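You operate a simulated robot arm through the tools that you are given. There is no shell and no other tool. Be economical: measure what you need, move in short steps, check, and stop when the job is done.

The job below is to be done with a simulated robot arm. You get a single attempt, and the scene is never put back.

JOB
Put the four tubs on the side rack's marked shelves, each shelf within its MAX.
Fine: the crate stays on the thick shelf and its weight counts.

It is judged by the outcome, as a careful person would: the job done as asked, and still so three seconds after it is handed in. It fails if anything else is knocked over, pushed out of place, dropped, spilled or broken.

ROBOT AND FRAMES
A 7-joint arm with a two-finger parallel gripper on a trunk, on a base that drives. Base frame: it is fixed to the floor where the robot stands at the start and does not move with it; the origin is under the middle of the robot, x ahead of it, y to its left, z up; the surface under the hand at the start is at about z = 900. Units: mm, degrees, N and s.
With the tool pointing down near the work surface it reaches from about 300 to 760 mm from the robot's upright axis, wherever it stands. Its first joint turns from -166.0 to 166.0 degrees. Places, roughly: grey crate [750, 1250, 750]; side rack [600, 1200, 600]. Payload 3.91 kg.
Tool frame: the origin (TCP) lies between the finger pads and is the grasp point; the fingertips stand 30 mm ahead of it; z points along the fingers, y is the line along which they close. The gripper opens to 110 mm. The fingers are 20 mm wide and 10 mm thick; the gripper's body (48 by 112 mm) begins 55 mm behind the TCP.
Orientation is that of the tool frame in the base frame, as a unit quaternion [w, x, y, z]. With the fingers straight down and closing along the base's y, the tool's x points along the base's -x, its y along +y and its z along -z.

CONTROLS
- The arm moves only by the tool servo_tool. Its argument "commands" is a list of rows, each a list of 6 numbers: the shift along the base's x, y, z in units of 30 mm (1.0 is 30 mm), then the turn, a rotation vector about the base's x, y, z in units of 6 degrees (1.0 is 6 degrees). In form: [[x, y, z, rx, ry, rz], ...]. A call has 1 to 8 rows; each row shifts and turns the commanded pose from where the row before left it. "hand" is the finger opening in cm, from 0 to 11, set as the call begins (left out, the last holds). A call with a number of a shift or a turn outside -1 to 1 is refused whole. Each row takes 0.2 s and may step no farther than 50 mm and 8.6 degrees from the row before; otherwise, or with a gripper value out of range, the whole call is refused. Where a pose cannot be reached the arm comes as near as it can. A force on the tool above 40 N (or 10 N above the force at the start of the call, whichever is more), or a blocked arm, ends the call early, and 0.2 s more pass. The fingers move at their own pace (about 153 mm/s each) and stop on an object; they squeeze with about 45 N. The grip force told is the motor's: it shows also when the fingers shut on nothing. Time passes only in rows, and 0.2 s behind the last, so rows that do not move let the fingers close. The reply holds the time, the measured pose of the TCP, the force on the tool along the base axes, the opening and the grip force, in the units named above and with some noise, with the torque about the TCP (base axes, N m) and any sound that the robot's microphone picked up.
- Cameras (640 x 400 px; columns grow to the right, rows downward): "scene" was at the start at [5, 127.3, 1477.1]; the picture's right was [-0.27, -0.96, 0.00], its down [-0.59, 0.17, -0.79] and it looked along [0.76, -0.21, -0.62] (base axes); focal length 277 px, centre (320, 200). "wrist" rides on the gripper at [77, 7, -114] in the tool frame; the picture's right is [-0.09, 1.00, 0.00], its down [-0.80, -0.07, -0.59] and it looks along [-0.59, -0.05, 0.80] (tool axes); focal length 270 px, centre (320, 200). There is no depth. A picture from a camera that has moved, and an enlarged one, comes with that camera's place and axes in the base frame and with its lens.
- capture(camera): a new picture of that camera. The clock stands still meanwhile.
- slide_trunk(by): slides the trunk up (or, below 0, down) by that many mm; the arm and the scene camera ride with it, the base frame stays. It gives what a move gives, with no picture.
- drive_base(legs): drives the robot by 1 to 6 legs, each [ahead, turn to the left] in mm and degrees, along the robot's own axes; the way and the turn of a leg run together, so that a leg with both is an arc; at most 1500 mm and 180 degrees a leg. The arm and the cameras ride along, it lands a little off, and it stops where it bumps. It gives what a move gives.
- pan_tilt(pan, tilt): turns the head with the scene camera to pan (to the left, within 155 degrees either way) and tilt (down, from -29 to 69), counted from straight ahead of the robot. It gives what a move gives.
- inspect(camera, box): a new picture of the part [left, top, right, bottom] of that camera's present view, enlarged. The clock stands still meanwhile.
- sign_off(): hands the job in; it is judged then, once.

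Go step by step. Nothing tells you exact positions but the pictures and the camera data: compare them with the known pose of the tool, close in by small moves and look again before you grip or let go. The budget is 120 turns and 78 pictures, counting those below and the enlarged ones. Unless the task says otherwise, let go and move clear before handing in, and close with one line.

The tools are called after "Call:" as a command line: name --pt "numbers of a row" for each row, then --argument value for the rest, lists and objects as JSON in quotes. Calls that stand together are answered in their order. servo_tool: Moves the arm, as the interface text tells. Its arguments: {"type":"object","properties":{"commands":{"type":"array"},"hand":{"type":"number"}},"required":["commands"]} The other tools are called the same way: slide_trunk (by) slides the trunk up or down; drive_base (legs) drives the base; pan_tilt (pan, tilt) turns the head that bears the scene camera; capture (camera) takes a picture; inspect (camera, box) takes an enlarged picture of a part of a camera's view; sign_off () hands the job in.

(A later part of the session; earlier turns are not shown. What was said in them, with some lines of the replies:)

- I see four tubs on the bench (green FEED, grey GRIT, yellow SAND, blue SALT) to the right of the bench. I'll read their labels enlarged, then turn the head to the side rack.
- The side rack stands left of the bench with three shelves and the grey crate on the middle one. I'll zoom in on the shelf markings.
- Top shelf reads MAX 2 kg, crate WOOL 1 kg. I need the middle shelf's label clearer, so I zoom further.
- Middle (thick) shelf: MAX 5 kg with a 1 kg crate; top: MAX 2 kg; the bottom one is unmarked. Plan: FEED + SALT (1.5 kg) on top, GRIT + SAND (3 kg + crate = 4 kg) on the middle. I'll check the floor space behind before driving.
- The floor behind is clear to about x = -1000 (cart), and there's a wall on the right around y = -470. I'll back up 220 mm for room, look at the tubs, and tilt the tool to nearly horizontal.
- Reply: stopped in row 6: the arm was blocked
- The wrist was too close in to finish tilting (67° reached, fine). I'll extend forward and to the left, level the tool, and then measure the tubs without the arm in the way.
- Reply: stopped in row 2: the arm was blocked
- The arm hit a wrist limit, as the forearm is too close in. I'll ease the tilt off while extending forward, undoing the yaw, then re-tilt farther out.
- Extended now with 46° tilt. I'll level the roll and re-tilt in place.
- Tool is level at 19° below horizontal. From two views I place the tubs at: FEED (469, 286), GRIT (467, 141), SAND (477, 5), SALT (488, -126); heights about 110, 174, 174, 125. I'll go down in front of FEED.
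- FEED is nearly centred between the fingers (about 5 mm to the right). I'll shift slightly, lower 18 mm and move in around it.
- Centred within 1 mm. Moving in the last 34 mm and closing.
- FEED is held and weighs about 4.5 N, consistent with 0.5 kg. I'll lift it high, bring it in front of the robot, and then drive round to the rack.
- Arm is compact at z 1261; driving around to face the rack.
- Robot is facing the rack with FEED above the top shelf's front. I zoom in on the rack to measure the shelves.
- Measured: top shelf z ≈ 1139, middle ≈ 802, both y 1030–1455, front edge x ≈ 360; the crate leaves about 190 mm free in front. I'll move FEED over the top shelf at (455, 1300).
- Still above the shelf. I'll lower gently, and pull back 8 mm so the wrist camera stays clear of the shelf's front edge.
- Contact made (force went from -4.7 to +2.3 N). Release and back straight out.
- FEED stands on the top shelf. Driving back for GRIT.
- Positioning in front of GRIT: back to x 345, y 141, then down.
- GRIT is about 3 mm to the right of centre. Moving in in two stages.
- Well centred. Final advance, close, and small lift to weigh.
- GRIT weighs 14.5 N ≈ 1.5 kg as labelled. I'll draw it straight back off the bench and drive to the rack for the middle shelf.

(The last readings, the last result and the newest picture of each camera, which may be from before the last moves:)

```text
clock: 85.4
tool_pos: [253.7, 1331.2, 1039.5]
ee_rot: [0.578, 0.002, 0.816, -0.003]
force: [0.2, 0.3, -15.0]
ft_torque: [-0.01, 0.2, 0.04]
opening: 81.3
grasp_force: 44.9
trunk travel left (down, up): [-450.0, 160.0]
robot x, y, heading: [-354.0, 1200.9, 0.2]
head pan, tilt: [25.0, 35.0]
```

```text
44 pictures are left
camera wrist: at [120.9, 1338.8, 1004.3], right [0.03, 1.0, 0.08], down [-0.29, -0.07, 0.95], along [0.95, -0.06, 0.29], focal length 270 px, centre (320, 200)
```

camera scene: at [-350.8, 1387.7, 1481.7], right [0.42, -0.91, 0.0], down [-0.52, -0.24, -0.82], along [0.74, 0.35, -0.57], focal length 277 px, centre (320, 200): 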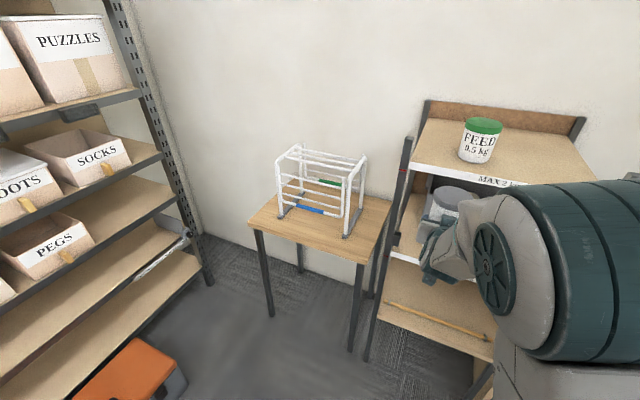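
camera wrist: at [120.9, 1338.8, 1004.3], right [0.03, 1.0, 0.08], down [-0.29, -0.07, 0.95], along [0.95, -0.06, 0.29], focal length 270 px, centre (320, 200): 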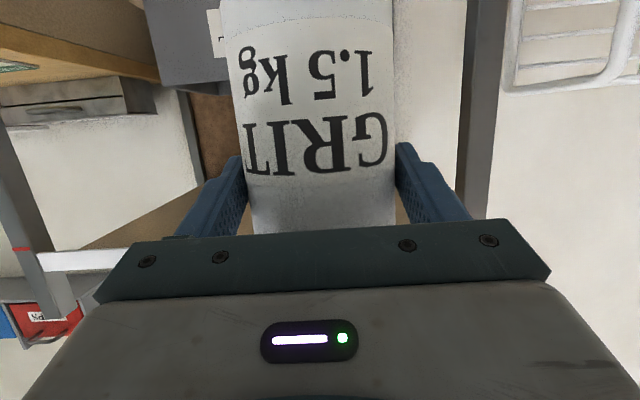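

Robot faces the rack at x = -354. I'll lower GRIT to just above middle-shelf height while outside, then drive 80 mm ahead.

Call:
servo_tool --pt "0 0 -1 0 0 0" --pt "0 0 -1 0 0 0" --pt "0 0 -1 0 0 0" --pt "0 0 -1 0 0 0"

Call:
drive_base --legs '[[60, 0]]'

Call:
inspect --camera "scene" --box '[350, 90, 590, 240]'

Call:
capture --camera "wrist"

```text
clock: 86.4
tool_pos: [253.6, 1330.1, 918.6]
ee_rot: [0.579, 0.001, 0.816, -0.002]
force: [0.6, -0.1, -14.6]
ft_torque: [-0.03, 0.26, 0.0]
opening: 81.3
grasp_force: 45.4
trunk travel left (down, up): [-450.0, 160.0]
robot x, y, heading: [-352.4, 1204.3, -0.0]
head pan, tilt: [25.0, 35.0]
```

```text
clock: 87.3
tool_pos: [313.9, 1330.8, 918.6]
ee_rot: [0.578, 0.002, 0.816, -0.002]
force: [0.6, 0.0, -15.2]
ft_torque: [0.0, 0.23, 0.05]
opening: 81.0
grasp_force: 45.0
trunk travel left (down, up): [-450.0, 160.0]
robot x, y, heading: [-293.8, 1199.9, 0.2]
head pan, tilt: [25.0, 35.0]
```

```text
2.67 times, centred on (470, 165) of scene
camera zoom: at [-289.9, 1388.1, 1481.6], right [0.43, -0.9, 0.0], down [-0.52, -0.24, -0.82], along [0.74, 0.35, -0.57], focal length 738 px, centre (-80, 293)
```

zoom: 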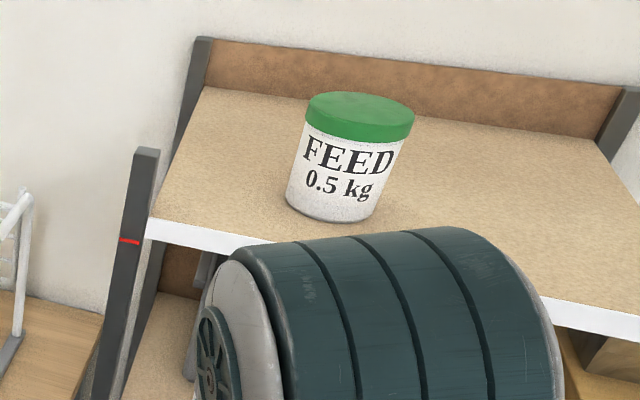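

```text
42 pictures are left
camera wrist: at [180.6, 1339.1, 884.2], right [0.03, 1.0, 0.08], down [-0.29, -0.07, 0.95], along [0.95, -0.06, 0.29], focal length 270 px, centre (320, 200)
```

wrist: 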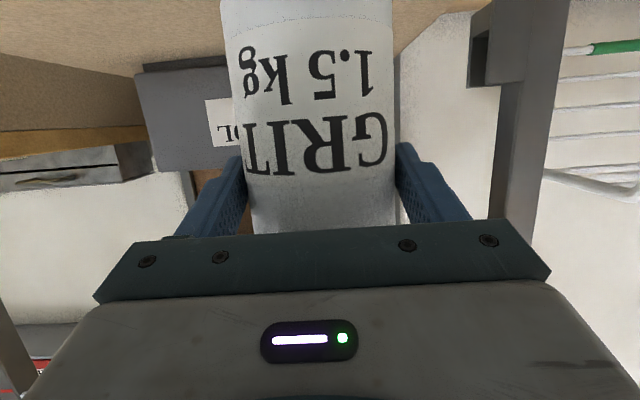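

GRIT is level, 30 mm above the middle shelf and clear of the left bracket. I'll advance part of the way and check the elbow against the top shelf.

Call:
servo_tool --pt "0.7 0 0 0 0 0" --pt "0.7 0 0 0 0 0" --pt "0.7 0 0 0 0 0" --pt "0.7 0 0 0 0 0"

Call:
capture --camera "scene"

Call:
capture --camera "wrist"

```text
clock: 88.3
tool_pos: [397.6, 1333.5, 918.9]
ee_rot: [0.577, 0.001, 0.816, -0.001]
force: [-0.1, -0.1, -14.4]
ft_torque: [-0.01, 0.2, -0.01]
opening: 81.1
grasp_force: 44.7
trunk travel left (down, up): [-450.0, 160.0]
robot x, y, heading: [-295.6, 1197.7, 0.4]
head pan, tilt: [25.0, 35.0]
```

```text
41 pictures are left
camera scene: at [-290.2, 1387.9, 1481.7], right [0.43, -0.9, 0.0], down [-0.52, -0.24, -0.82], along [0.74, 0.35, -0.57], focal length 277 px, centre (320, 200)
```

scene: 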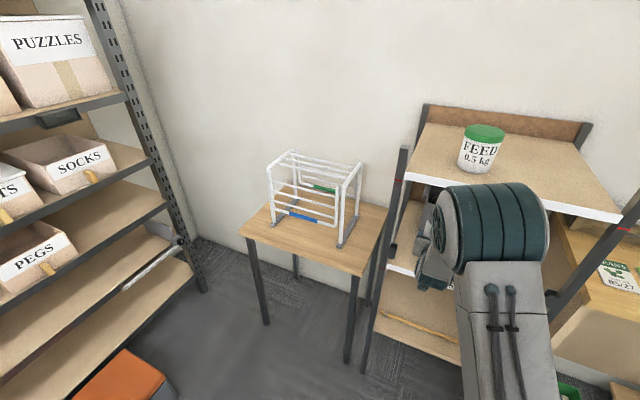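

```text
40 pictures are left
camera wrist: at [264.3, 1339.3, 883.8], right [0.03, 1.0, 0.08], down [-0.29, -0.07, 0.95], along [0.96, -0.06, 0.29], focal length 270 px, centre (320, 200)
```

wrist: 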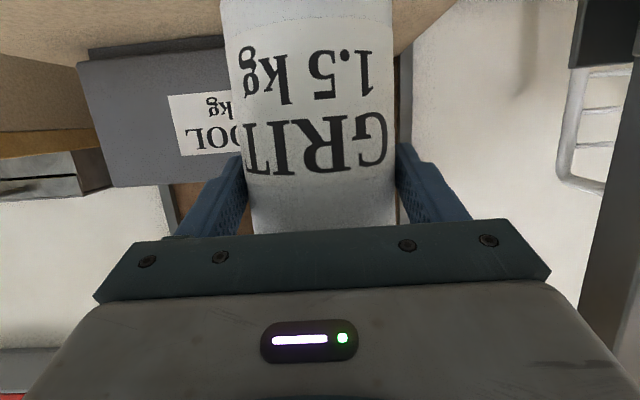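

The elbow works out to x ≈ 60–130, well short of the shelf. Advancing to x ≈ 450 and lowering toward contact (expected at TCP z ≈ 888).

Call:
servo_tool --pt "0.6 0 0 0 0 0" --pt "0.6 0 -0.1 0 0 0" --pt "0.55 0 -0.3 0 0 0" --pt "0 0 -0.3 0 0 0" --pt "0 0 0 0 0 0"

Call:
servo_tool --pt "0 0 -0.12 0 0 0" --pt "0 0 0 0 0 0"

Call:
capture --camera "wrist"

```text
clock: 89.5
tool_pos: [450.4, 1331.5, 896.2]
ee_rot: [0.577, 0.002, 0.816, -0.002]
force: [0.2, 0.3, -14.6]
ft_torque: [0.02, 0.19, 0.01]
opening: 81.2
grasp_force: 45.1
trunk travel left (down, up): [-450.0, 160.0]
robot x, y, heading: [-294.3, 1199.1, 0.3]
head pan, tilt: [25.0, 35.0]
```

```text
clock: 90.1
tool_pos: [449.8, 1331.3, 893.5]
ee_rot: [0.578, 0.001, 0.816, -0.001]
force: [-0.1, -0.6, -14.5]
ft_torque: [-0.03, 0.23, 0.02]
opening: 81.0
grasp_force: 45.1
trunk travel left (down, up): [-450.0, 160.0]
robot x, y, heading: [-296.1, 1200.0, 0.2]
head pan, tilt: [25.0, 35.0]
```

```text
39 pictures are left
camera wrist: at [316.6, 1339.0, 859.4], right [0.03, 1.0, 0.08], down [-0.29, -0.07, 0.95], along [0.96, -0.06, 0.29], focal length 270 px, centre (320, 200)
```

wrist: 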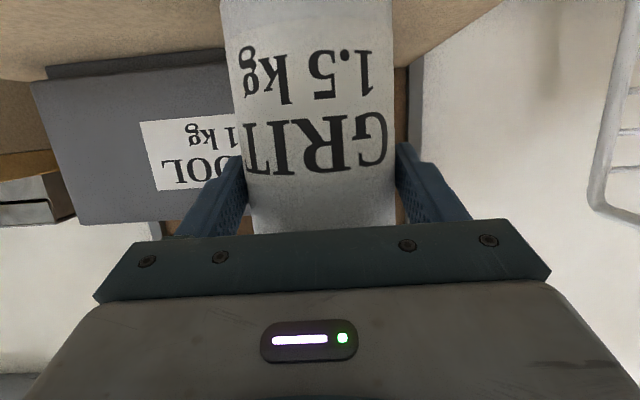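

Call:
servo_tool --pt "0 0 -0.1 0 0 0" --pt "0 0 0 0 0 0"

Call:
servo_tool --pt "0 0 -0.08 0 0 0" --pt "0 0 0 0 0 0"

```text
clock: 90.7
tool_pos: [449.6, 1330.6, 891.8]
ee_rot: [0.578, 0.002, 0.816, -0.002]
force: [0.0, 0.4, -15.2]
ft_torque: [0.0, 0.2, -0.01]
opening: 81.2
grasp_force: 44.8
trunk travel left (down, up): [-450.0, 160.0]
robot x, y, heading: [-294.3, 1198.9, 0.2]
head pan, tilt: [25.0, 35.0]
```

```text
clock: 91.3
tool_pos: [450.3, 1331.0, 888.3]
ee_rot: [0.578, 0.001, 0.816, -0.001]
force: [-0.6, 0.5, -14.2]
ft_torque: [0.01, 0.22, 0.0]
opening: 81.5
grasp_force: 44.7
trunk travel left (down, up): [-450.0, 160.0]
robot x, y, heading: [-293.5, 1201.3, 0.2]
head pan, tilt: [25.0, 35.0]
```

Call:
servo_tool --pt "0 0 -0.08 0 0 0" --pt "0 0 0 0 0 0"

Call:
servo_tool --pt "0 0 -0.08 0 0 0" --pt "0 0 0 0 0 0"

Call:
servo_tool --pt "0 0 -0.08 0 0 0" --pt "0 0 0 0 0 0"

```text
clock: 91.9
tool_pos: [449.5, 1331.0, 886.8]
ee_rot: [0.578, 0.002, 0.816, -0.002]
force: [0.5, -0.3, -12.4]
ft_torque: [0.05, 0.1, 0.0]
opening: 81.3
grasp_force: 45.3
trunk travel left (down, up): [-450.0, 160.0]
robot x, y, heading: [-286.8, 1202.6, 0.3]
head pan, tilt: [25.0, 35.0]
```

```text
clock: 92.5
tool_pos: [450.1, 1331.9, 885.5]
ee_rot: [0.578, 0.001, 0.816, 0.0]
force: [0.4, -0.6, -7.2]
ft_torque: [0.26, 0.1, -0.05]
opening: 80.9
grasp_force: 44.5
trunk travel left (down, up): [-450.0, 160.0]
robot x, y, heading: [-295.5, 1197.9, 0.2]
head pan, tilt: [25.0, 35.0]
```

```text
clock: 93.1
tool_pos: [449.6, 1330.8, 883.8]
ee_rot: [0.579, 0.002, 0.815, -0.001]
force: [1.0, -0.3, 3.6]
ft_torque: [0.08, 0.56, 0.06]
opening: 81.3
grasp_force: 44.5
trunk travel left (down, up): [-450.0, 160.0]
robot x, y, heading: [-294.6, 1199.6, 0.0]
head pan, tilt: [25.0, 35.0]
```

GRIT rests on the middle shelf (contact at 886). Release and back straight out.

Call:
servo_tool --pt "0 0 0 0 0 0" --pt "0 0 0 0 0 0" --hand 11

Call:
servo_tool --pt "-0.6 0 0 0 0 0" --pt "-1 0 0 0 0 0" --pt "-1 0 0 0 0 0" --pt "-1 0 0 0 0 0" --pt "-1 0 0 0 0 0" --pt "-0.5 0 0 0 0 0"

Call:
capture --camera "wrist"

```text
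clock: 93.7
tool_pos: [448.8, 1332.6, 882.5]
ee_rot: [0.579, 0.001, 0.816, -0.001]
force: [-0.4, 0.1, 0.4]
ft_torque: [0.02, -0.03, -0.01]
opening: 109.8
grasp_force: 0.0
trunk travel left (down, up): [-450.0, 160.0]
robot x, y, heading: [-293.5, 1199.3, 0.1]
head pan, tilt: [25.0, 35.0]
```

```text
clock: 95.1
tool_pos: [295.8, 1332.7, 883.2]
ee_rot: [0.578, 0.001, 0.816, -0.002]
force: [-0.5, 0.3, -0.9]
ft_torque: [-0.01, 0.0, 0.0]
opening: 110.3
grasp_force: 0.0
trunk travel left (down, up): [-450.0, 160.0]
robot x, y, heading: [-291.0, 1201.8, 0.3]
head pan, tilt: [25.0, 35.0]
```

```text
38 pictures are left
camera wrist: at [162.2, 1339.4, 848.0], right [0.03, 1.0, 0.08], down [-0.3, -0.07, 0.95], along [0.95, -0.06, 0.29], focal length 270 px, centre (320, 200)
```

wrist: 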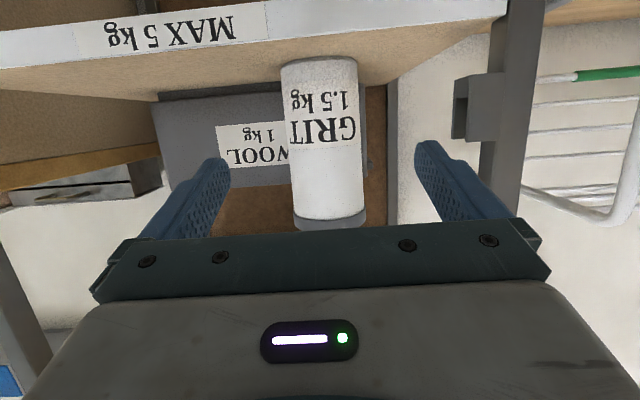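

GRIT stands well. Raise a little, back off, and return for SAND.

Call:
servo_tool --pt "0 0 1 0 0 0" --pt "0 0 1 0 0 0" --pt "0 0 1 0 0 0" --pt "0 0 0.5 0 0 0"

Call:
drive_base --legs '[[-60, 0], [0, 90], [-1195, 0], [0, -90], [110, 0]]'

Call:
capture --camera "wrist"

```text
clock: 96.1
tool_pos: [296.4, 1332.2, 987.6]
ee_rot: [0.577, 0.002, 0.816, -0.002]
force: [-0.2, -0.4, -0.2]
ft_torque: [0.02, 0.03, 0.01]
opening: 110.2
grasp_force: 0.1
trunk travel left (down, up): [-450.0, 160.0]
robot x, y, heading: [-290.4, 1199.8, 0.1]
head pan, tilt: [25.0, 35.0]
```

```text
clock: 111.2
tool_pos: [338.7, 127.0, 987.5]
ee_rot: [0.577, 0.008, 0.816, -0.006]
force: [-0.3, -0.2, -0.3]
ft_torque: [0.0, 0.01, -0.04]
opening: 110.2
grasp_force: 0.0
trunk travel left (down, up): [-450.0, 160.0]
robot x, y, heading: [-249.7, 0.5, -0.7]
head pan, tilt: [25.0, 35.0]
```

```text
37 pictures are left
camera wrist: at [205.9, 136.8, 952.8], right [0.05, 1.0, 0.08], down [-0.3, -0.06, 0.95], along [0.95, -0.07, 0.29], focal length 270 px, centre (320, 200)
```

wrist: 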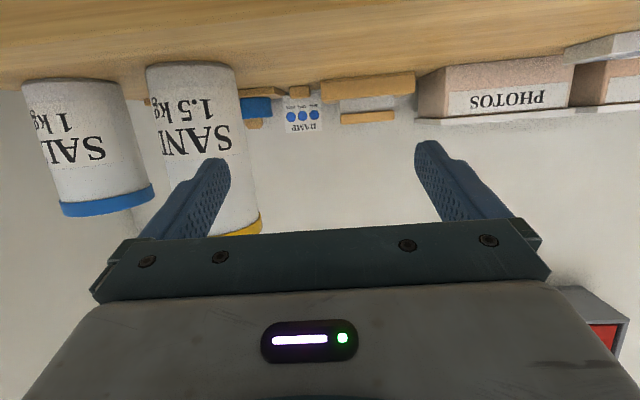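

Aligning with SAND: shift to y = 5.

Call:
servo_tool --pt "0 -1 0 0 0 0.19" --pt "0 -1 0 0 0 0" --pt "0 -1 0 0 0 0" --pt "0 -1 0 0 0 0" --pt "0 0 0 0 0 0"

Call:
capture --camera "wrist"

```text
clock: 112.4
tool_pos: [338.8, 7.0, 986.6]
ee_rot: [0.579, -0.001, 0.815, 0.0]
force: [0.9, -0.9, 0.0]
ft_torque: [-0.03, 0.0, 0.03]
opening: 109.9
grasp_force: 0.0
trunk travel left (down, up): [-450.0, 160.0]
robot x, y, heading: [-249.0, 2.2, -0.7]
head pan, tilt: [25.0, 35.0]
```

```text
36 pictures are left
camera wrist: at [205.4, 14.0, 952.1], right [0.03, 1.0, 0.08], down [-0.3, -0.07, 0.95], along [0.95, -0.05, 0.29], focal length 270 px, centre (320, 200)
```

wrist: 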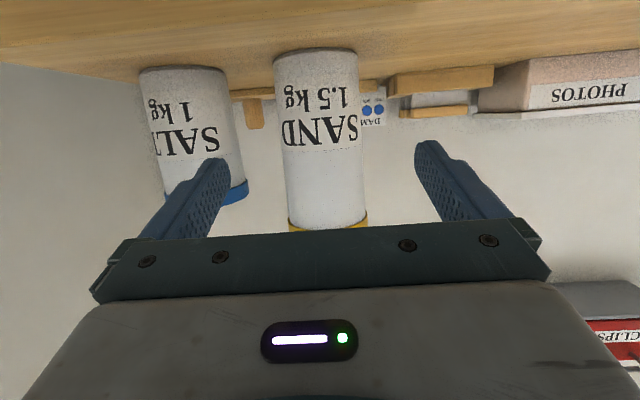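

SAND is 3 mm right of centre at x ≈ 474. Advancing.

Call:
servo_tool --pt "1 -0.1 0 0 0 0" --pt "1 0 0 0 0 0" --pt "1 0 0 0 0 0"

Call:
capture --camera "wrist"

```text
clock: 113.2
tool_pos: [428.0, 4.7, 987.2]
ee_rot: [0.578, -0.001, 0.816, 0.0]
force: [-0.5, -0.9, 0.3]
ft_torque: [0.02, 0.02, 0.02]
opening: 110.0
grasp_force: 0.1
trunk travel left (down, up): [-450.0, 160.0]
robot x, y, heading: [-253.1, 1.5, -0.6]
head pan, tilt: [25.0, 35.0]
```

```text
35 pictures are left
camera wrist: at [295.9, 11.3, 952.2], right [0.03, 1.0, 0.08], down [-0.29, -0.07, 0.95], along [0.96, -0.05, 0.29], focal length 270 px, centre (320, 200)
```

wrist: 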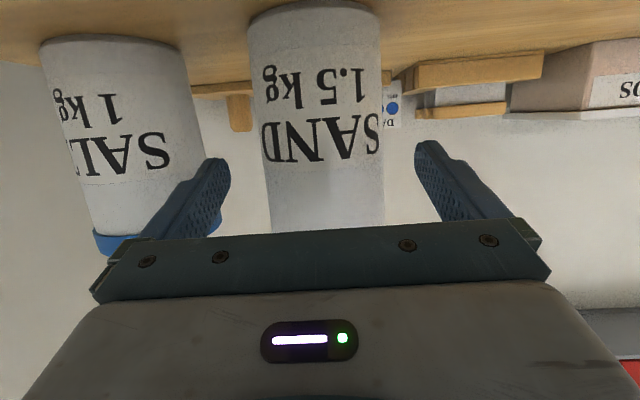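

Nearly centred; final advance, close, and lift to weigh.

Call:
servo_tool --pt "0.65 -0.05 0 0 0 0" --pt "0.63 0 0 0 0 0"

Call:
servo_tool --pt "0 0 0 0 0 0" --pt "0 0 0 0 0 0" --pt "0 0 0 0 0 0" --hand 0

Call:
servo_tool --pt "0 0 0.3 0 0 0" --pt "0 0 0.5 0 0 0" --pt "0 0 0 0 0 0"

Call:
servo_tool --pt "-0.5 0 0.4 0 0 0" --pt "-0.8 0 0.4 0 0 0" --pt "-0.8 0 0.2 0 0 0" --pt "-0.8 0 0 0 0 0" --pt "-0.6 0 0 0 0 0"

Call:
capture --camera "wrist"

```text
clock: 113.8
tool_pos: [467.4, 1.9, 987.7]
ee_rot: [0.578, 0.0, 0.816, 0.0]
force: [-0.7, 0.6, 0.4]
ft_torque: [0.03, -0.02, 0.0]
opening: 109.9
grasp_force: 0.1
trunk travel left (down, up): [-450.0, 160.0]
robot x, y, heading: [-253.2, 4.1, -0.6]
head pan, tilt: [25.0, 35.0]
```

```text
clock: 114.6
tool_pos: [468.3, 4.0, 987.8]
ee_rot: [0.579, 0.0, 0.816, -0.001]
force: [-0.2, 3.7, 0.3]
ft_torque: [0.82, 0.1, 0.12]
opening: 81.2
grasp_force: 45.0
trunk travel left (down, up): [-450.0, 160.0]
robot x, y, heading: [-252.8, 4.7, -0.6]
head pan, tilt: [25.0, 35.0]
```

```text
clock: 115.4
tool_pos: [467.5, 1.2, 1009.9]
ee_rot: [0.577, 0.0, 0.817, -0.001]
force: [-1.1, 0.2, -13.8]
ft_torque: [-0.04, 0.17, -0.02]
opening: 81.1
grasp_force: 45.1
trunk travel left (down, up): [-450.0, 160.0]
robot x, y, heading: [-250.7, 1.5, -0.7]
head pan, tilt: [25.0, 35.0]
```

```text
clock: 116.6
tool_pos: [361.7, 3.7, 1039.8]
ee_rot: [0.578, -0.001, 0.816, 0.0]
force: [-0.8, -0.5, -15.0]
ft_torque: [-0.03, 0.15, -0.02]
opening: 81.5
grasp_force: 45.0
trunk travel left (down, up): [-450.0, 160.0]
robot x, y, heading: [-253.7, 1.4, -0.4]
head pan, tilt: [25.0, 35.0]
```

```text
34 pictures are left
camera wrist: at [229.2, 10.0, 1006.4], right [0.03, 1.0, 0.08], down [-0.29, -0.07, 0.95], along [0.96, -0.05, 0.29], focal length 270 px, centre (320, 200)
```

wrist: 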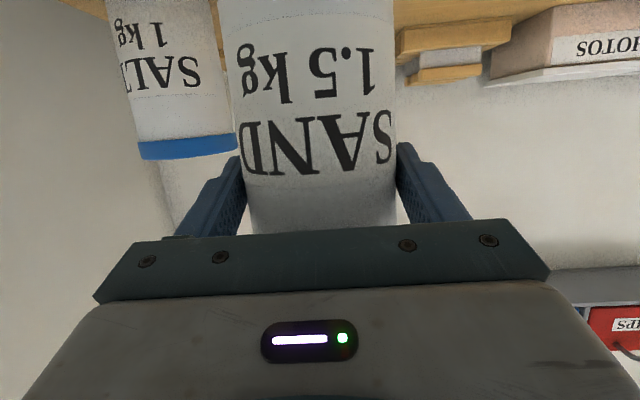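

SAND weighs ~1.5 kg. Driving to the rack.

Call:
drive_base --legs '[[-100, 0], [0, 90.5], [1190, 0], [0, -90]]'

Call:
servo_tool --pt "0 -0.2 -1 0 0 0" --pt "0 -0.2 -1 0 0 0" --pt "0 -0.2 -1 0 0 0" --pt "0 -0.2 -1 0 0 0"

Call:
capture --camera "wrist"

Call:
capture --camera "scene"

```text
clock: 131.1
tool_pos: [270.1, 1205.2, 1041.5]
ee_rot: [0.578, -0.003, 0.816, 0.002]
force: [-0.3, 0.7, -14.3]
ft_torque: [-0.02, 0.18, -0.01]
opening: 81.3
grasp_force: 44.9
trunk travel left (down, up): [-450.0, 160.0]
robot x, y, heading: [-346.5, 1202.2, -0.1]
head pan, tilt: [25.0, 35.0]
```

```text
clock: 132.1
tool_pos: [270.4, 1181.2, 920.1]
ee_rot: [0.578, -0.003, 0.816, 0.002]
force: [-0.8, -0.4, -13.8]
ft_torque: [0.01, 0.22, 0.02]
opening: 81.2
grasp_force: 45.4
trunk travel left (down, up): [-450.0, 160.0]
robot x, y, heading: [-340.0, 1200.0, -0.5]
head pan, tilt: [25.0, 35.0]
```

```text
33 pictures are left
camera wrist: at [137.5, 1186.2, 885.3], right [0.02, 1.0, 0.08], down [-0.29, -0.07, 0.95], along [0.96, -0.05, 0.29], focal length 270 px, centre (320, 200)
```

wrist: 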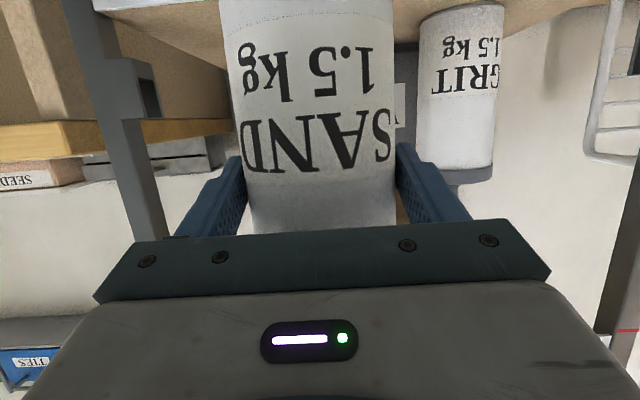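

```text
32 pictures are left
camera scene: at [-339.8, 1388.3, 1481.8], right [0.42, -0.91, 0.0], down [-0.52, -0.24, -0.82], along [0.74, 0.34, -0.57], focal length 277 px, centre (320, 200)
```

scene: 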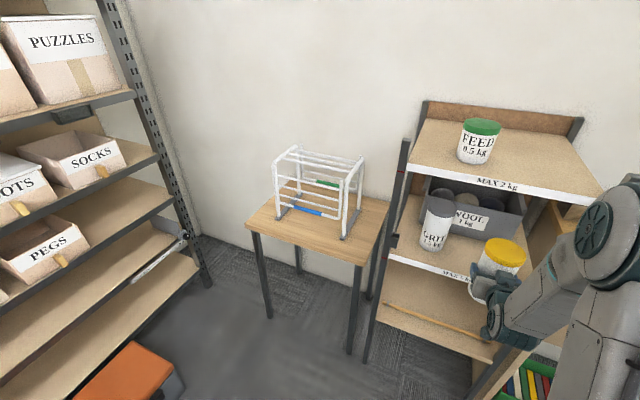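

All clear. Drive 50 mm ahead, slide SAND in to (450, 1172) and begin lowering.

Call:
drive_base --legs '[[50, 0]]'

Call:
servo_tool --pt "0.8 -0.1 0 0 0 0" --pt "0.8 -0.1 0 0 0 0" --pt "0.8 -0.1 0 0 0 0" --pt "0.8 0 0 0 0 0" --pt "0.7 0 -0.2 0 0 0" --pt "0.4 0 -0.3 0 0 0" --pt "0 0 -0.35 0 0 0" --pt "0 0 0 0 0 0"

Call:
capture --camera "wrist"

```text
clock: 133.0
tool_pos: [321.6, 1181.0, 920.0]
ee_rot: [0.577, -0.003, 0.817, 0.002]
force: [-0.1, -0.1, -15.4]
ft_torque: [0.02, 0.21, 0.02]
opening: 81.3
grasp_force: 44.9
trunk travel left (down, up): [-450.0, 160.0]
robot x, y, heading: [-292.9, 1202.2, -0.1]
head pan, tilt: [25.0, 35.0]
```

```text
clock: 134.8
tool_pos: [449.1, 1171.5, 894.2]
ee_rot: [0.576, -0.003, 0.817, 0.002]
force: [0.1, 1.0, -13.9]
ft_torque: [0.03, 0.2, 0.0]
opening: 81.1
grasp_force: 45.1
trunk travel left (down, up): [-450.0, 160.0]
robot x, y, heading: [-296.8, 1201.6, -0.2]
head pan, tilt: [25.0, 35.0]
```

```text
31 pictures are left
camera wrist: at [316.3, 1177.5, 859.9], right [0.02, 1.0, 0.08], down [-0.29, -0.07, 0.95], along [0.96, -0.04, 0.29], focal length 270 px, centre (320, 200)
```

wrist: 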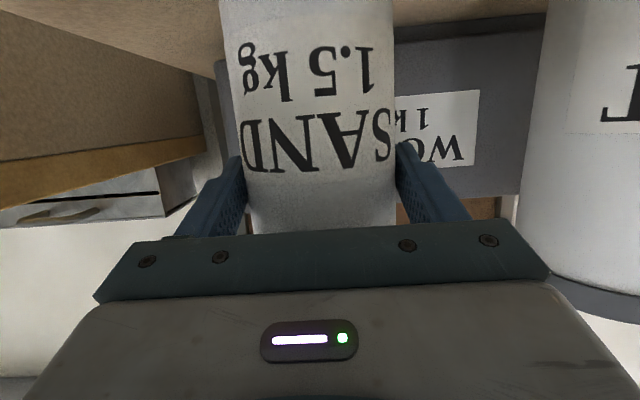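

Now the last few millimetres down (contact expected around 887).

Call:
servo_tool --pt "0 0 -0.18 0 0 0" --pt "0 0 0 0 0 0"

Call:
servo_tool --pt "0 0 -0.08 0 0 0" --pt "0 0 0 0 0 0"

Call:
servo_tool --pt "0 0 -0.06 0 0 0" --pt "0 0 0 0 0 0"

```text
clock: 135.4
tool_pos: [450.5, 1171.7, 888.1]
ee_rot: [0.577, -0.004, 0.817, 0.002]
force: [0.4, 0.8, -15.5]
ft_torque: [-0.01, 0.2, 0.02]
opening: 81.0
grasp_force: 45.3
trunk travel left (down, up): [-450.0, 160.0]
robot x, y, heading: [-293.2, 1198.1, -0.2]
head pan, tilt: [25.0, 35.0]
```

```text
clock: 136.0
tool_pos: [448.6, 1172.0, 885.7]
ee_rot: [0.576, -0.003, 0.817, 0.002]
force: [0.4, 0.2, -14.8]
ft_torque: [-0.03, 0.17, -0.01]
opening: 81.2
grasp_force: 45.0
trunk travel left (down, up): [-450.0, 160.0]
robot x, y, heading: [-296.3, 1199.7, -0.3]
head pan, tilt: [25.0, 35.0]
```

```text
clock: 136.6
tool_pos: [450.2, 1171.2, 884.9]
ee_rot: [0.578, -0.003, 0.816, 0.002]
force: [0.1, -0.3, -11.1]
ft_torque: [0.08, 0.05, 0.05]
opening: 81.3
grasp_force: 45.1
trunk travel left (down, up): [-450.0, 160.0]
robot x, y, heading: [-296.6, 1199.1, -0.1]
head pan, tilt: [25.0, 35.0]
```

Call:
servo_tool --pt "0 0 -0.06 0 0 0" --pt "0 0 0 0 0 0"

Call:
servo_tool --pt "0 0 -0.03 0 0 0" --pt "0 0 0 0 0 0"

Call:
servo_tool --pt "0 0 0 0 0 0" --pt "0 0 0 0 0 0" --hand 11

Call:
servo_tool --pt "-0.6 0 0 0 0 0" --pt "-1 0 0 0 0 0" --pt "-1 0 0 0 0 0" --pt "-1 0 0 0 0 0" --pt "-1 0 0 0 0 0" --pt "-0.5 0 0 0 0 0"

Call:
capture --camera "wrist"

```text
clock: 137.2
tool_pos: [449.2, 1171.2, 886.3]
ee_rot: [0.579, -0.004, 0.815, 0.003]
force: [-0.1, 0.6, -5.5]
ft_torque: [0.38, 0.09, 0.02]
opening: 81.3
grasp_force: 44.8
trunk travel left (down, up): [-450.0, 160.0]
robot x, y, heading: [-291.8, 1200.4, -0.2]
head pan, tilt: [25.0, 35.0]
```

```text
clock: 137.8
tool_pos: [450.0, 1171.1, 883.6]
ee_rot: [0.578, -0.004, 0.816, 0.002]
force: [3.6, -0.3, 0.1]
ft_torque: [0.39, 0.07, -0.06]
opening: 81.3
grasp_force: 44.9
trunk travel left (down, up): [-450.0, 160.0]
robot x, y, heading: [-295.5, 1198.7, -0.3]
head pan, tilt: [25.0, 35.0]
```

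```text
clock: 138.4
tool_pos: [449.3, 1171.3, 883.8]
ee_rot: [0.579, -0.003, 0.815, 0.001]
force: [-0.6, 0.2, -0.4]
ft_torque: [0.03, -0.02, -0.01]
opening: 110.2
grasp_force: 0.0
trunk travel left (down, up): [-450.0, 160.0]
robot x, y, heading: [-291.9, 1199.8, 0.1]
head pan, tilt: [25.0, 35.0]
```

```text
clock: 139.8
tool_pos: [294.8, 1171.6, 882.2]
ee_rot: [0.578, -0.004, 0.816, 0.003]
force: [1.0, 0.6, 0.6]
ft_torque: [-0.01, 0.0, -0.03]
opening: 109.9
grasp_force: 0.1
trunk travel left (down, up): [-450.0, 160.0]
robot x, y, heading: [-293.4, 1201.1, -0.2]
head pan, tilt: [25.0, 35.0]
```

```text
30 pictures are left
camera wrist: at [161.7, 1177.7, 848.0], right [0.02, 1.0, 0.08], down [-0.29, -0.07, 0.95], along [0.96, -0.05, 0.29], focal length 270 px, centre (320, 200)
```

wrist: 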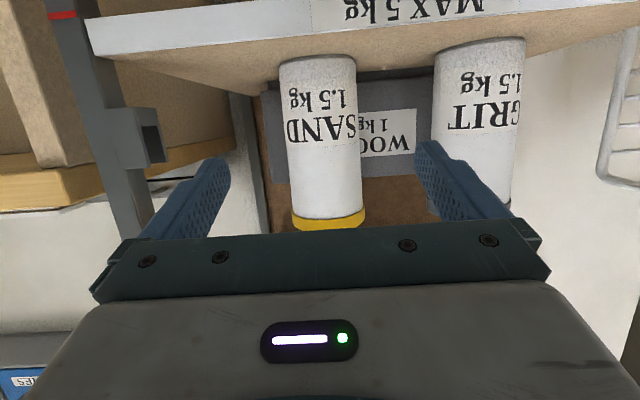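

SAND and GRIT stand in front of the crate. Now back for SALT, the last tub.

Call:
servo_tool --pt "0 0 1 0 0 0" --pt "0 0 1 0 0 0" --pt "0 0 1 0 0 0"

Call:
drive_base --legs '[[-60, 0], [0, 90], [-1195, 0], [0, -90], [100, 0]]'

Call:
servo_tool --pt "0 -1 0 0 0 0" --pt "0 -1 0 0 0 0" --pt "0 -1 0 0 0 0"

Call:
capture --camera "wrist"

Call:
pan_tilt --pan 0 --tilt 35

Call:
capture --camera "scene"

```text
clock: 140.6
tool_pos: [294.9, 1171.2, 973.4]
ee_rot: [0.577, -0.003, 0.817, 0.001]
force: [-1.0, -0.3, -0.4]
ft_torque: [0.01, -0.02, 0.0]
opening: 109.9
grasp_force: 0.0
trunk travel left (down, up): [-450.0, 160.0]
robot x, y, heading: [-293.7, 1199.5, -0.2]
head pan, tilt: [25.0, 35.0]
```

```text
clock: 155.6
tool_pos: [321.8, -26.3, 972.9]
ee_rot: [0.577, 0.001, 0.817, -0.001]
force: [0.1, -0.2, -0.7]
ft_torque: [0.0, -0.01, 0.04]
opening: 110.0
grasp_force: 0.1
trunk travel left (down, up): [-450.0, 160.0]
robot x, y, heading: [-266.0, 8.6, -0.9]
head pan, tilt: [25.0, 35.0]
```

```text
clock: 156.4
tool_pos: [321.6, -120.1, 972.5]
ee_rot: [0.577, 0.001, 0.817, -0.001]
force: [-0.1, 0.4, -0.3]
ft_torque: [0.02, -0.02, 0.03]
opening: 110.1
grasp_force: 0.2
trunk travel left (down, up): [-450.0, 160.0]
robot x, y, heading: [-266.6, 8.7, -0.8]
head pan, tilt: [25.0, 35.0]
```

```text
29 pictures are left
camera wrist: at [188.8, -111.7, 938.5], right [0.03, 1.0, 0.08], down [-0.29, -0.07, 0.95], along [0.96, -0.06, 0.29], focal length 270 px, centre (320, 200)
```

wrist: 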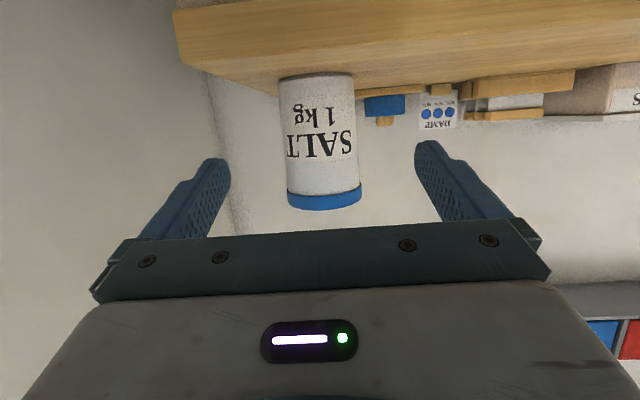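

```text
clock: 157.3
tool_pos: [322.9, -118.2, 972.2]
ee_rot: [0.578, 0.001, 0.816, -0.001]
force: [0.7, -0.1, 0.4]
ft_torque: [0.01, -0.01, 0.01]
opening: 110.0
grasp_force: 0.0
trunk travel left (down, up): [-450.0, 160.0]
robot x, y, heading: [-263.4, 6.0, -1.1]
head pan, tilt: [0.0, 35.0]
```

```text
28 pictures are left
camera scene: at [-255.3, 158.3, 1481.8], right [-0.01, -1.0, 0.0], down [-0.57, 0.01, -0.82], along [0.82, -0.01, -0.57], focal length 277 px, centre (320, 200)
```

scene: 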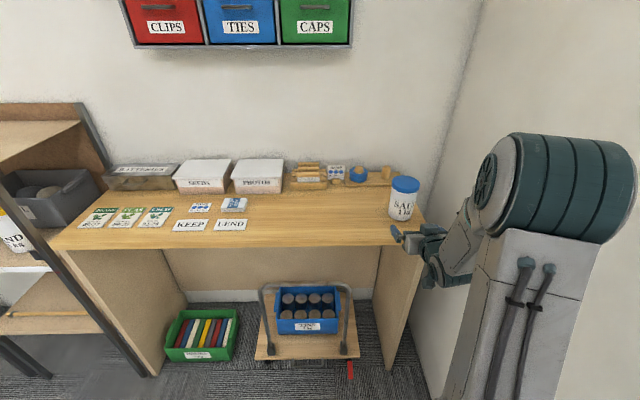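

SALT is about 4 mm right of centre, at x ≈ 488; no contact with the wall. Lowering and advancing.

Call:
servo_tool --pt "0 -0.13 -0.9 0 0 0" --pt "0.95 0 0 0 0 0" --pt "0.95 0 0 0 0 0" --pt "0.95 0 0 0 0 0" --pt "0.95 0 0 0 0 0"

Call:
capture --camera "wrist"

```text
clock: 158.5
tool_pos: [436.7, -123.1, 948.3]
ee_rot: [0.577, 0.002, 0.817, -0.001]
force: [-0.1, -0.3, -0.7]
ft_torque: [0.01, -0.02, -0.01]
opening: 110.3
grasp_force: 0.0
trunk travel left (down, up): [-450.0, 160.0]
robot x, y, heading: [-266.4, 6.0, -0.9]
head pan, tilt: [0.0, 35.0]
```

```text
27 pictures are left
camera wrist: at [303.1, -114.5, 911.6], right [0.03, 1.0, 0.08], down [-0.29, -0.07, 0.95], along [0.96, -0.05, 0.29], focal length 270 px, centre (320, 200)
```

wrist: 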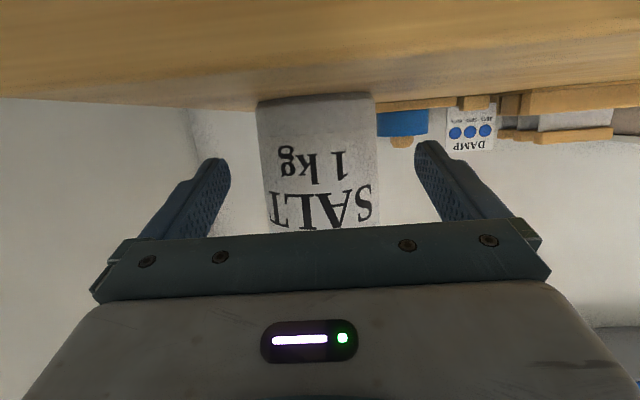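

Fine-tuning 2.5 mm right, advancing to x ≈ 483, closing and lifting.

Call:
servo_tool --pt "0.5 -0.08 0 0 0 0" --pt "0.6 0 0 0 0 0" --pt "0.45 0 0 0 0 0"

Call:
servo_tool --pt "0 0 0 0 0 0" --pt "0 0 0 0 0 0" --pt "0 0 0 0 0 0" --hand 0

Call:
servo_tool --pt "0 0 0.3 0 0 0" --pt "0 0 0.5 0 0 0" --pt "0 0 0 0 0 0"

Call:
servo_tool --pt "-0.8 0 0.6 0 0 0" --pt "-0.9 0 0.6 0 0 0" --pt "-0.9 0 1 0 0 0" --pt "-0.9 0 1 0 0 0" --pt "-0.3 0 1 0 0 0" --pt "-0.2 0.3 1 0 0 0" --pt "0 0.6 1 0 0 0" --pt "0 0.6 1 0 0 0"

Call:
capture --camera "wrist"

```text
clock: 159.3
tool_pos: [482.3, -123.5, 946.1]
ee_rot: [0.578, 0.001, 0.816, -0.001]
force: [0.3, -0.2, 0.2]
ft_torque: [-0.04, -0.03, 0.0]
opening: 109.7
grasp_force: 0.1
trunk travel left (down, up): [-450.0, 160.0]
robot x, y, heading: [-268.3, 8.0, -0.6]
head pan, tilt: [0.0, 35.0]
```

```text
clock: 160.1
tool_pos: [482.4, -124.8, 947.0]
ee_rot: [0.578, 0.001, 0.816, -0.001]
force: [0.8, 1.0, 1.7]
ft_torque: [0.31, 0.0, -0.07]
opening: 81.2
grasp_force: 45.1
trunk travel left (down, up): [-450.0, 160.0]
robot x, y, heading: [-264.6, 6.6, -0.9]
head pan, tilt: [0.0, 35.0]
```

```text
clock: 160.9
tool_pos: [483.1, -125.7, 969.2]
ee_rot: [0.577, 0.002, 0.817, -0.002]
force: [-0.5, -0.3, -10.3]
ft_torque: [0.0, 0.09, -0.04]
opening: 81.3
grasp_force: 44.7
trunk travel left (down, up): [-450.0, 160.0]
robot x, y, heading: [-267.2, 9.2, -0.7]
head pan, tilt: [0.0, 35.0]
```

```text
clock: 162.7
tool_pos: [364.3, -78.6, 1185.1]
ee_rot: [0.577, 0.0, 0.817, -0.001]
force: [0.2, -0.3, -10.3]
ft_torque: [-0.01, 0.11, 0.03]
opening: 81.2
grasp_force: 44.9
trunk travel left (down, up): [-450.0, 160.0]
robot x, y, heading: [-266.5, 8.0, -0.9]
head pan, tilt: [0.0, 35.0]
```

```text
26 pictures are left
camera wrist: at [230.0, -70.5, 1150.4], right [0.03, 1.0, 0.08], down [-0.29, -0.07, 0.95], along [0.96, -0.05, 0.29], focal length 270 px, centre (320, 200)
```

wrist: 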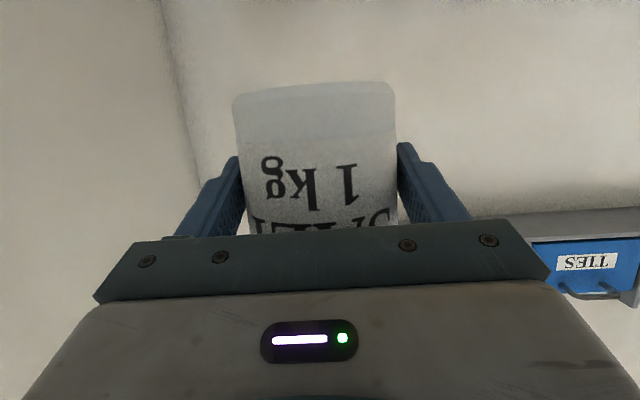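

SALT weighs ~1.0 kg. Raising to 1255 and driving to the rack for the top shelf.

Call:
servo_tool --pt "0 0.8 0.8 0 0 0" --pt "0 0.8 0.8 0 0 0" --pt "0 0.4 0.8 0 0 0"

Call:
drive_base --legs '[[-85, 0], [0, 91], [1190, 0], [0, -90]]'

Call:
pan_tilt --pan 25 --tilt 35

Call:
capture --camera "scene"

Call:
capture --camera "wrist"

```text
clock: 163.5
tool_pos: [363.1, -18.5, 1256.9]
ee_rot: [0.577, 0.002, 0.816, 0.001]
force: [-0.1, -0.3, -10.0]
ft_torque: [-0.01, 0.08, 0.01]
opening: 81.5
grasp_force: 44.7
trunk travel left (down, up): [-450.0, 160.0]
robot x, y, heading: [-269.5, 8.1, -0.8]
head pan, tilt: [0.0, 35.0]
```

```text
clock: 177.9
tool_pos: [282.8, 1175.2, 1257.7]
ee_rot: [0.577, 0.0, 0.817, 0.0]
force: [-0.3, 0.0, -10.1]
ft_torque: [-0.02, 0.11, 0.0]
opening: 81.2
grasp_force: 44.9
trunk travel left (down, up): [-450.0, 160.0]
robot x, y, heading: [-342.0, 1201.8, -0.7]
head pan, tilt: [0.0, 35.0]
```

```text
clock: 178.8
tool_pos: [282.9, 1176.7, 1257.2]
ee_rot: [0.577, 0.0, 0.817, 0.0]
force: [0.2, 0.0, -9.9]
ft_torque: [-0.01, 0.11, 0.01]
opening: 81.1
grasp_force: 45.1
trunk travel left (down, up): [-450.0, 160.0]
robot x, y, heading: [-347.0, 1202.4, -0.7]
head pan, tilt: [25.0, 35.0]
```

```text
25 pictures are left
camera scene: at [-343.0, 1388.8, 1481.8], right [0.41, -0.91, 0.0], down [-0.52, -0.24, -0.82], along [0.75, 0.34, -0.57], focal length 277 px, centre (320, 200)
```

scene: 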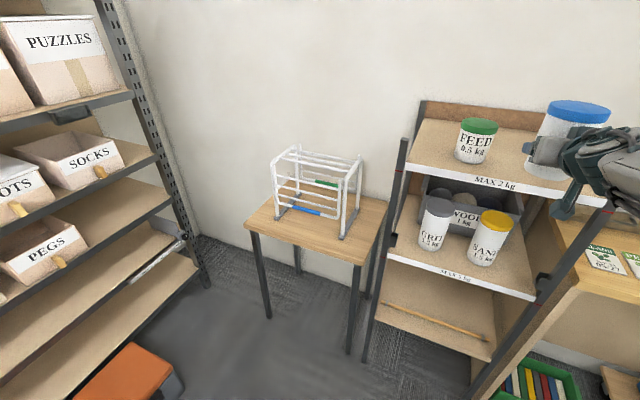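

```text
24 pictures are left
camera wrist: at [149.4, 1183.0, 1222.0], right [0.03, 1.0, 0.08], down [-0.29, -0.07, 0.95], along [0.96, -0.05, 0.29], focal length 270 px, centre (320, 200)
```

wrist: 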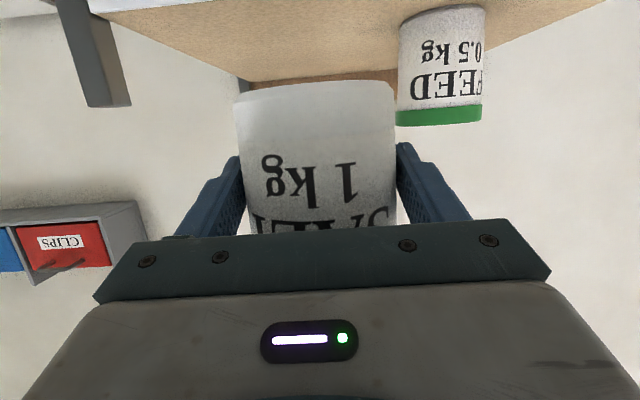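

Everything in place. Move ahead and bring SALT over the top shelf at (447, 1145), then start down.

Call:
drive_base --legs '[[45, 0]]'

Call:
servo_tool --pt "0.8 -0.25 0 0 0 0" --pt "0.8 -0.25 0 0 0 0" --pt "0.8 -0.25 0 0 0 0" --pt "0.8 -0.25 0 0 0 0" --pt "0.7 0 -0.4 0 0 0" --pt "0 0 -0.7 0 0 0" --pt "0 0 -0.7 0 0 0" --pt "0 0 0 0 0 0"

Call:
capture --camera "wrist"

```text
clock: 179.7
tool_pos: [328.2, 1175.4, 1256.2]
ee_rot: [0.577, -0.001, 0.817, 0.001]
force: [0.7, 0.5, -9.4]
ft_torque: [0.01, 0.09, -0.01]
opening: 81.2
grasp_force: 44.5
trunk travel left (down, up): [-450.0, 160.0]
robot x, y, heading: [-302.4, 1203.7, -0.3]
head pan, tilt: [25.0, 35.0]
```

```text
clock: 181.5
tool_pos: [445.3, 1145.2, 1202.2]
ee_rot: [0.577, -0.001, 0.817, 0.0]
force: [-0.6, -0.2, -9.5]
ft_torque: [0.0, 0.05, 0.02]
opening: 81.5
grasp_force: 45.1
trunk travel left (down, up): [-450.0, 160.0]
robot x, y, heading: [-302.6, 1198.6, -0.7]
head pan, tilt: [25.0, 35.0]
```

```text
23 pictures are left
camera wrist: at [311.7, 1152.8, 1167.4], right [0.03, 1.0, 0.08], down [-0.29, -0.07, 0.95], along [0.96, -0.05, 0.29], focal length 270 px, centre (320, 200)
```

wrist: 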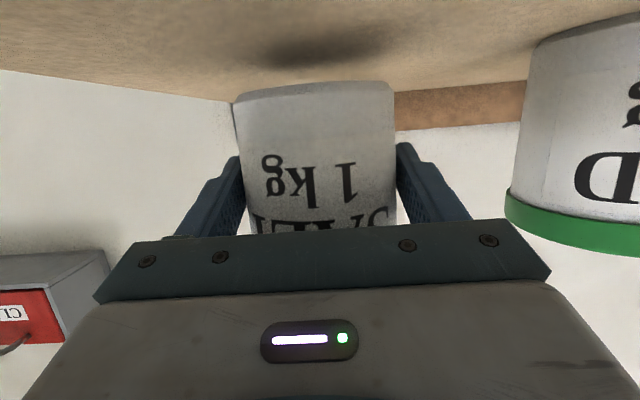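

Above the shelf, clear of FEED. Lowering gently (contact expected at about 1188).

Call:
servo_tool --pt "0 0 -0.35 0 0 0" --pt "0 0 0 0 0 0"

Call:
servo_tool --pt "0 0 -0.07 0 0 0" --pt "0 0 0 0 0 0"

Call:
servo_tool --pt "0 0 -0.07 0 0 0" --pt "0 0 0 0 0 0"

```text
clock: 182.1
tool_pos: [445.9, 1145.9, 1191.3]
ee_rot: [0.576, -0.001, 0.817, 0.001]
force: [-0.4, -0.2, -9.9]
ft_torque: [-0.02, 0.08, -0.02]
opening: 81.4
grasp_force: 45.1
trunk travel left (down, up): [-450.0, 160.0]
robot x, y, heading: [-304.1, 1203.8, -0.8]
head pan, tilt: [25.0, 35.0]
```

```text
clock: 182.7
tool_pos: [445.2, 1147.1, 1189.0]
ee_rot: [0.576, 0.0, 0.817, -0.001]
force: [-0.1, 0.0, -9.8]
ft_torque: [-0.03, 0.1, 0.0]
opening: 81.2
grasp_force: 45.4
trunk travel left (down, up): [-450.0, 160.0]
robot x, y, heading: [-299.8, 1200.7, -0.5]
head pan, tilt: [25.0, 35.0]
```

```text
clock: 183.3
tool_pos: [444.5, 1145.1, 1186.3]
ee_rot: [0.577, 0.0, 0.817, 0.0]
force: [-0.4, 0.2, -9.5]
ft_torque: [0.03, 0.08, 0.0]
opening: 81.0
grasp_force: 44.5
trunk travel left (down, up): [-450.0, 160.0]
robot x, y, heading: [-302.3, 1203.0, -0.5]
head pan, tilt: [25.0, 35.0]
```

Call:
servo_tool --pt "0 0 -0.06 0 0 0" --pt "0 0 0 0 0 0"

Call:
servo_tool --pt "0 0 -0.05 0 0 0" --pt "0 0 0 0 0 0"

```text
clock: 183.9
tool_pos: [443.9, 1146.6, 1186.0]
ee_rot: [0.576, -0.002, 0.817, 0.001]
force: [-0.4, -0.8, -10.5]
ft_torque: [-0.03, 0.08, 0.03]
opening: 81.3
grasp_force: 45.1
trunk travel left (down, up): [-450.0, 160.0]
robot x, y, heading: [-300.7, 1200.6, -0.3]
head pan, tilt: [25.0, 35.0]
```

```text
clock: 184.5
tool_pos: [445.5, 1145.6, 1184.4]
ee_rot: [0.577, -0.001, 0.817, 0.001]
force: [1.1, -0.3, -7.1]
ft_torque: [0.05, -0.1, -0.01]
opening: 81.2
grasp_force: 44.8
trunk travel left (down, up): [-450.0, 160.0]
robot x, y, heading: [-307.3, 1201.3, -0.8]
head pan, tilt: [25.0, 35.0]
```

Touching. One more small step, then release and back straight out.

Call:
servo_tool --pt "0 0 -0.05 0 0 0" --pt "0 0 0 0 0 0"

Call:
servo_tool --pt "0 0 -0.03 0 0 0" --pt "0 0 0 0 0 0"

Call:
servo_tool --pt "0 0 0 0 0 0" --pt "0 0 0 0 0 0" --hand 11

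Call:
servo_tool --pt "-0.6 0 0 0 0 0" --pt "-1 0 0 0 0 0" --pt "-1 0 0 0 0 0" --pt "-1 0 0 0 0 0" --pt "-1 0 0 0 0 0"

Call:
drive_base --legs '[[-150, 0]]'

Call:
capture --camera "scene"

Call:
capture --camera "wrist"

```text
clock: 185.1
tool_pos: [444.8, 1145.8, 1182.7]
ee_rot: [0.577, 0.0, 0.816, 0.0]
force: [1.4, -0.8, -3.7]
ft_torque: [-0.01, -0.3, 0.0]
opening: 81.1
grasp_force: 44.9
trunk travel left (down, up): [-450.0, 160.0]
robot x, y, heading: [-302.8, 1201.6, -0.7]
head pan, tilt: [25.0, 35.0]
```

```text
clock: 185.7
tool_pos: [444.2, 1145.6, 1182.8]
ee_rot: [0.577, -0.001, 0.816, 0.001]
force: [3.9, -0.2, -0.9]
ft_torque: [0.07, -0.4, -0.07]
opening: 81.2
grasp_force: 44.7
trunk travel left (down, up): [-450.0, 160.0]
robot x, y, heading: [-301.7, 1199.2, -0.6]
head pan, tilt: [25.0, 35.0]
```

```text
clock: 186.3
tool_pos: [443.7, 1145.1, 1183.2]
ee_rot: [0.578, 0.0, 0.816, -0.001]
force: [0.5, -0.6, 0.8]
ft_torque: [0.05, 0.02, -0.04]
opening: 110.1
grasp_force: 0.1
trunk travel left (down, up): [-450.0, 160.0]
robot x, y, heading: [-304.0, 1198.6, -0.2]
head pan, tilt: [25.0, 35.0]
```

```text
clock: 187.5
tool_pos: [305.8, 1146.1, 1183.2]
ee_rot: [0.577, -0.001, 0.816, 0.001]
force: [-0.5, -0.5, -0.4]
ft_torque: [-0.01, 0.02, 0.0]
opening: 110.2
grasp_force: 0.0
trunk travel left (down, up): [-450.0, 160.0]
robot x, y, heading: [-301.9, 1198.3, -0.5]
head pan, tilt: [25.0, 35.0]
```

```text
clock: 188.9
tool_pos: [157.1, 1147.8, 1183.3]
ee_rot: [0.577, -0.001, 0.817, 0.0]
force: [-0.5, -0.3, 0.4]
ft_torque: [0.02, 0.03, 0.01]
opening: 110.3
grasp_force: 0.1
trunk travel left (down, up): [-450.0, 160.0]
robot x, y, heading: [-449.7, 1203.5, -0.4]
head pan, tilt: [25.0, 35.0]
```

```text
22 pictures are left
camera scene: at [-447.8, 1389.9, 1481.8], right [0.41, -0.91, 0.0], down [-0.52, -0.24, -0.82], along [0.75, 0.34, -0.57], focal length 277 px, centre (320, 200)
```

scene: 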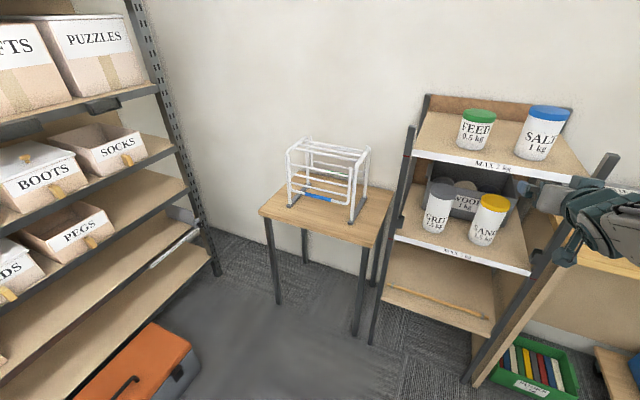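

```text
21 pictures are left
camera wrist: at [23.8, 1154.7, 1148.3], right [0.03, 1.0, 0.08], down [-0.29, -0.07, 0.95], along [0.96, -0.05, 0.29], focal length 270 px, centre (320, 200)
```

wrist: 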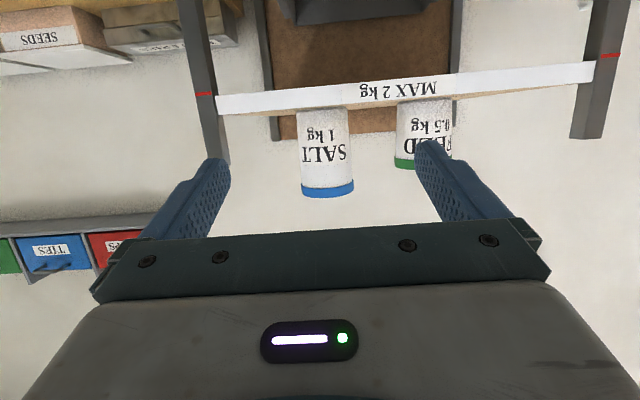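

All four tubs stand upright: FEED and SALT (1.5 kg) on the MAX 2 kg shelf, GRIT and SAND (3 kg) with the 1 kg crate on the MAX 5 kg shelf. The hand is empty and clear, and nothing else was disturbed, so I'm handing in.

Call:
sign_off

```text
The job is handed in.
```

The four tubs are on the rack's marked shelves: FEED and SALT on top (1.5 of 2 kg), and GRIT and SAND with the crate on the thick shelf (4 of 5 kg).
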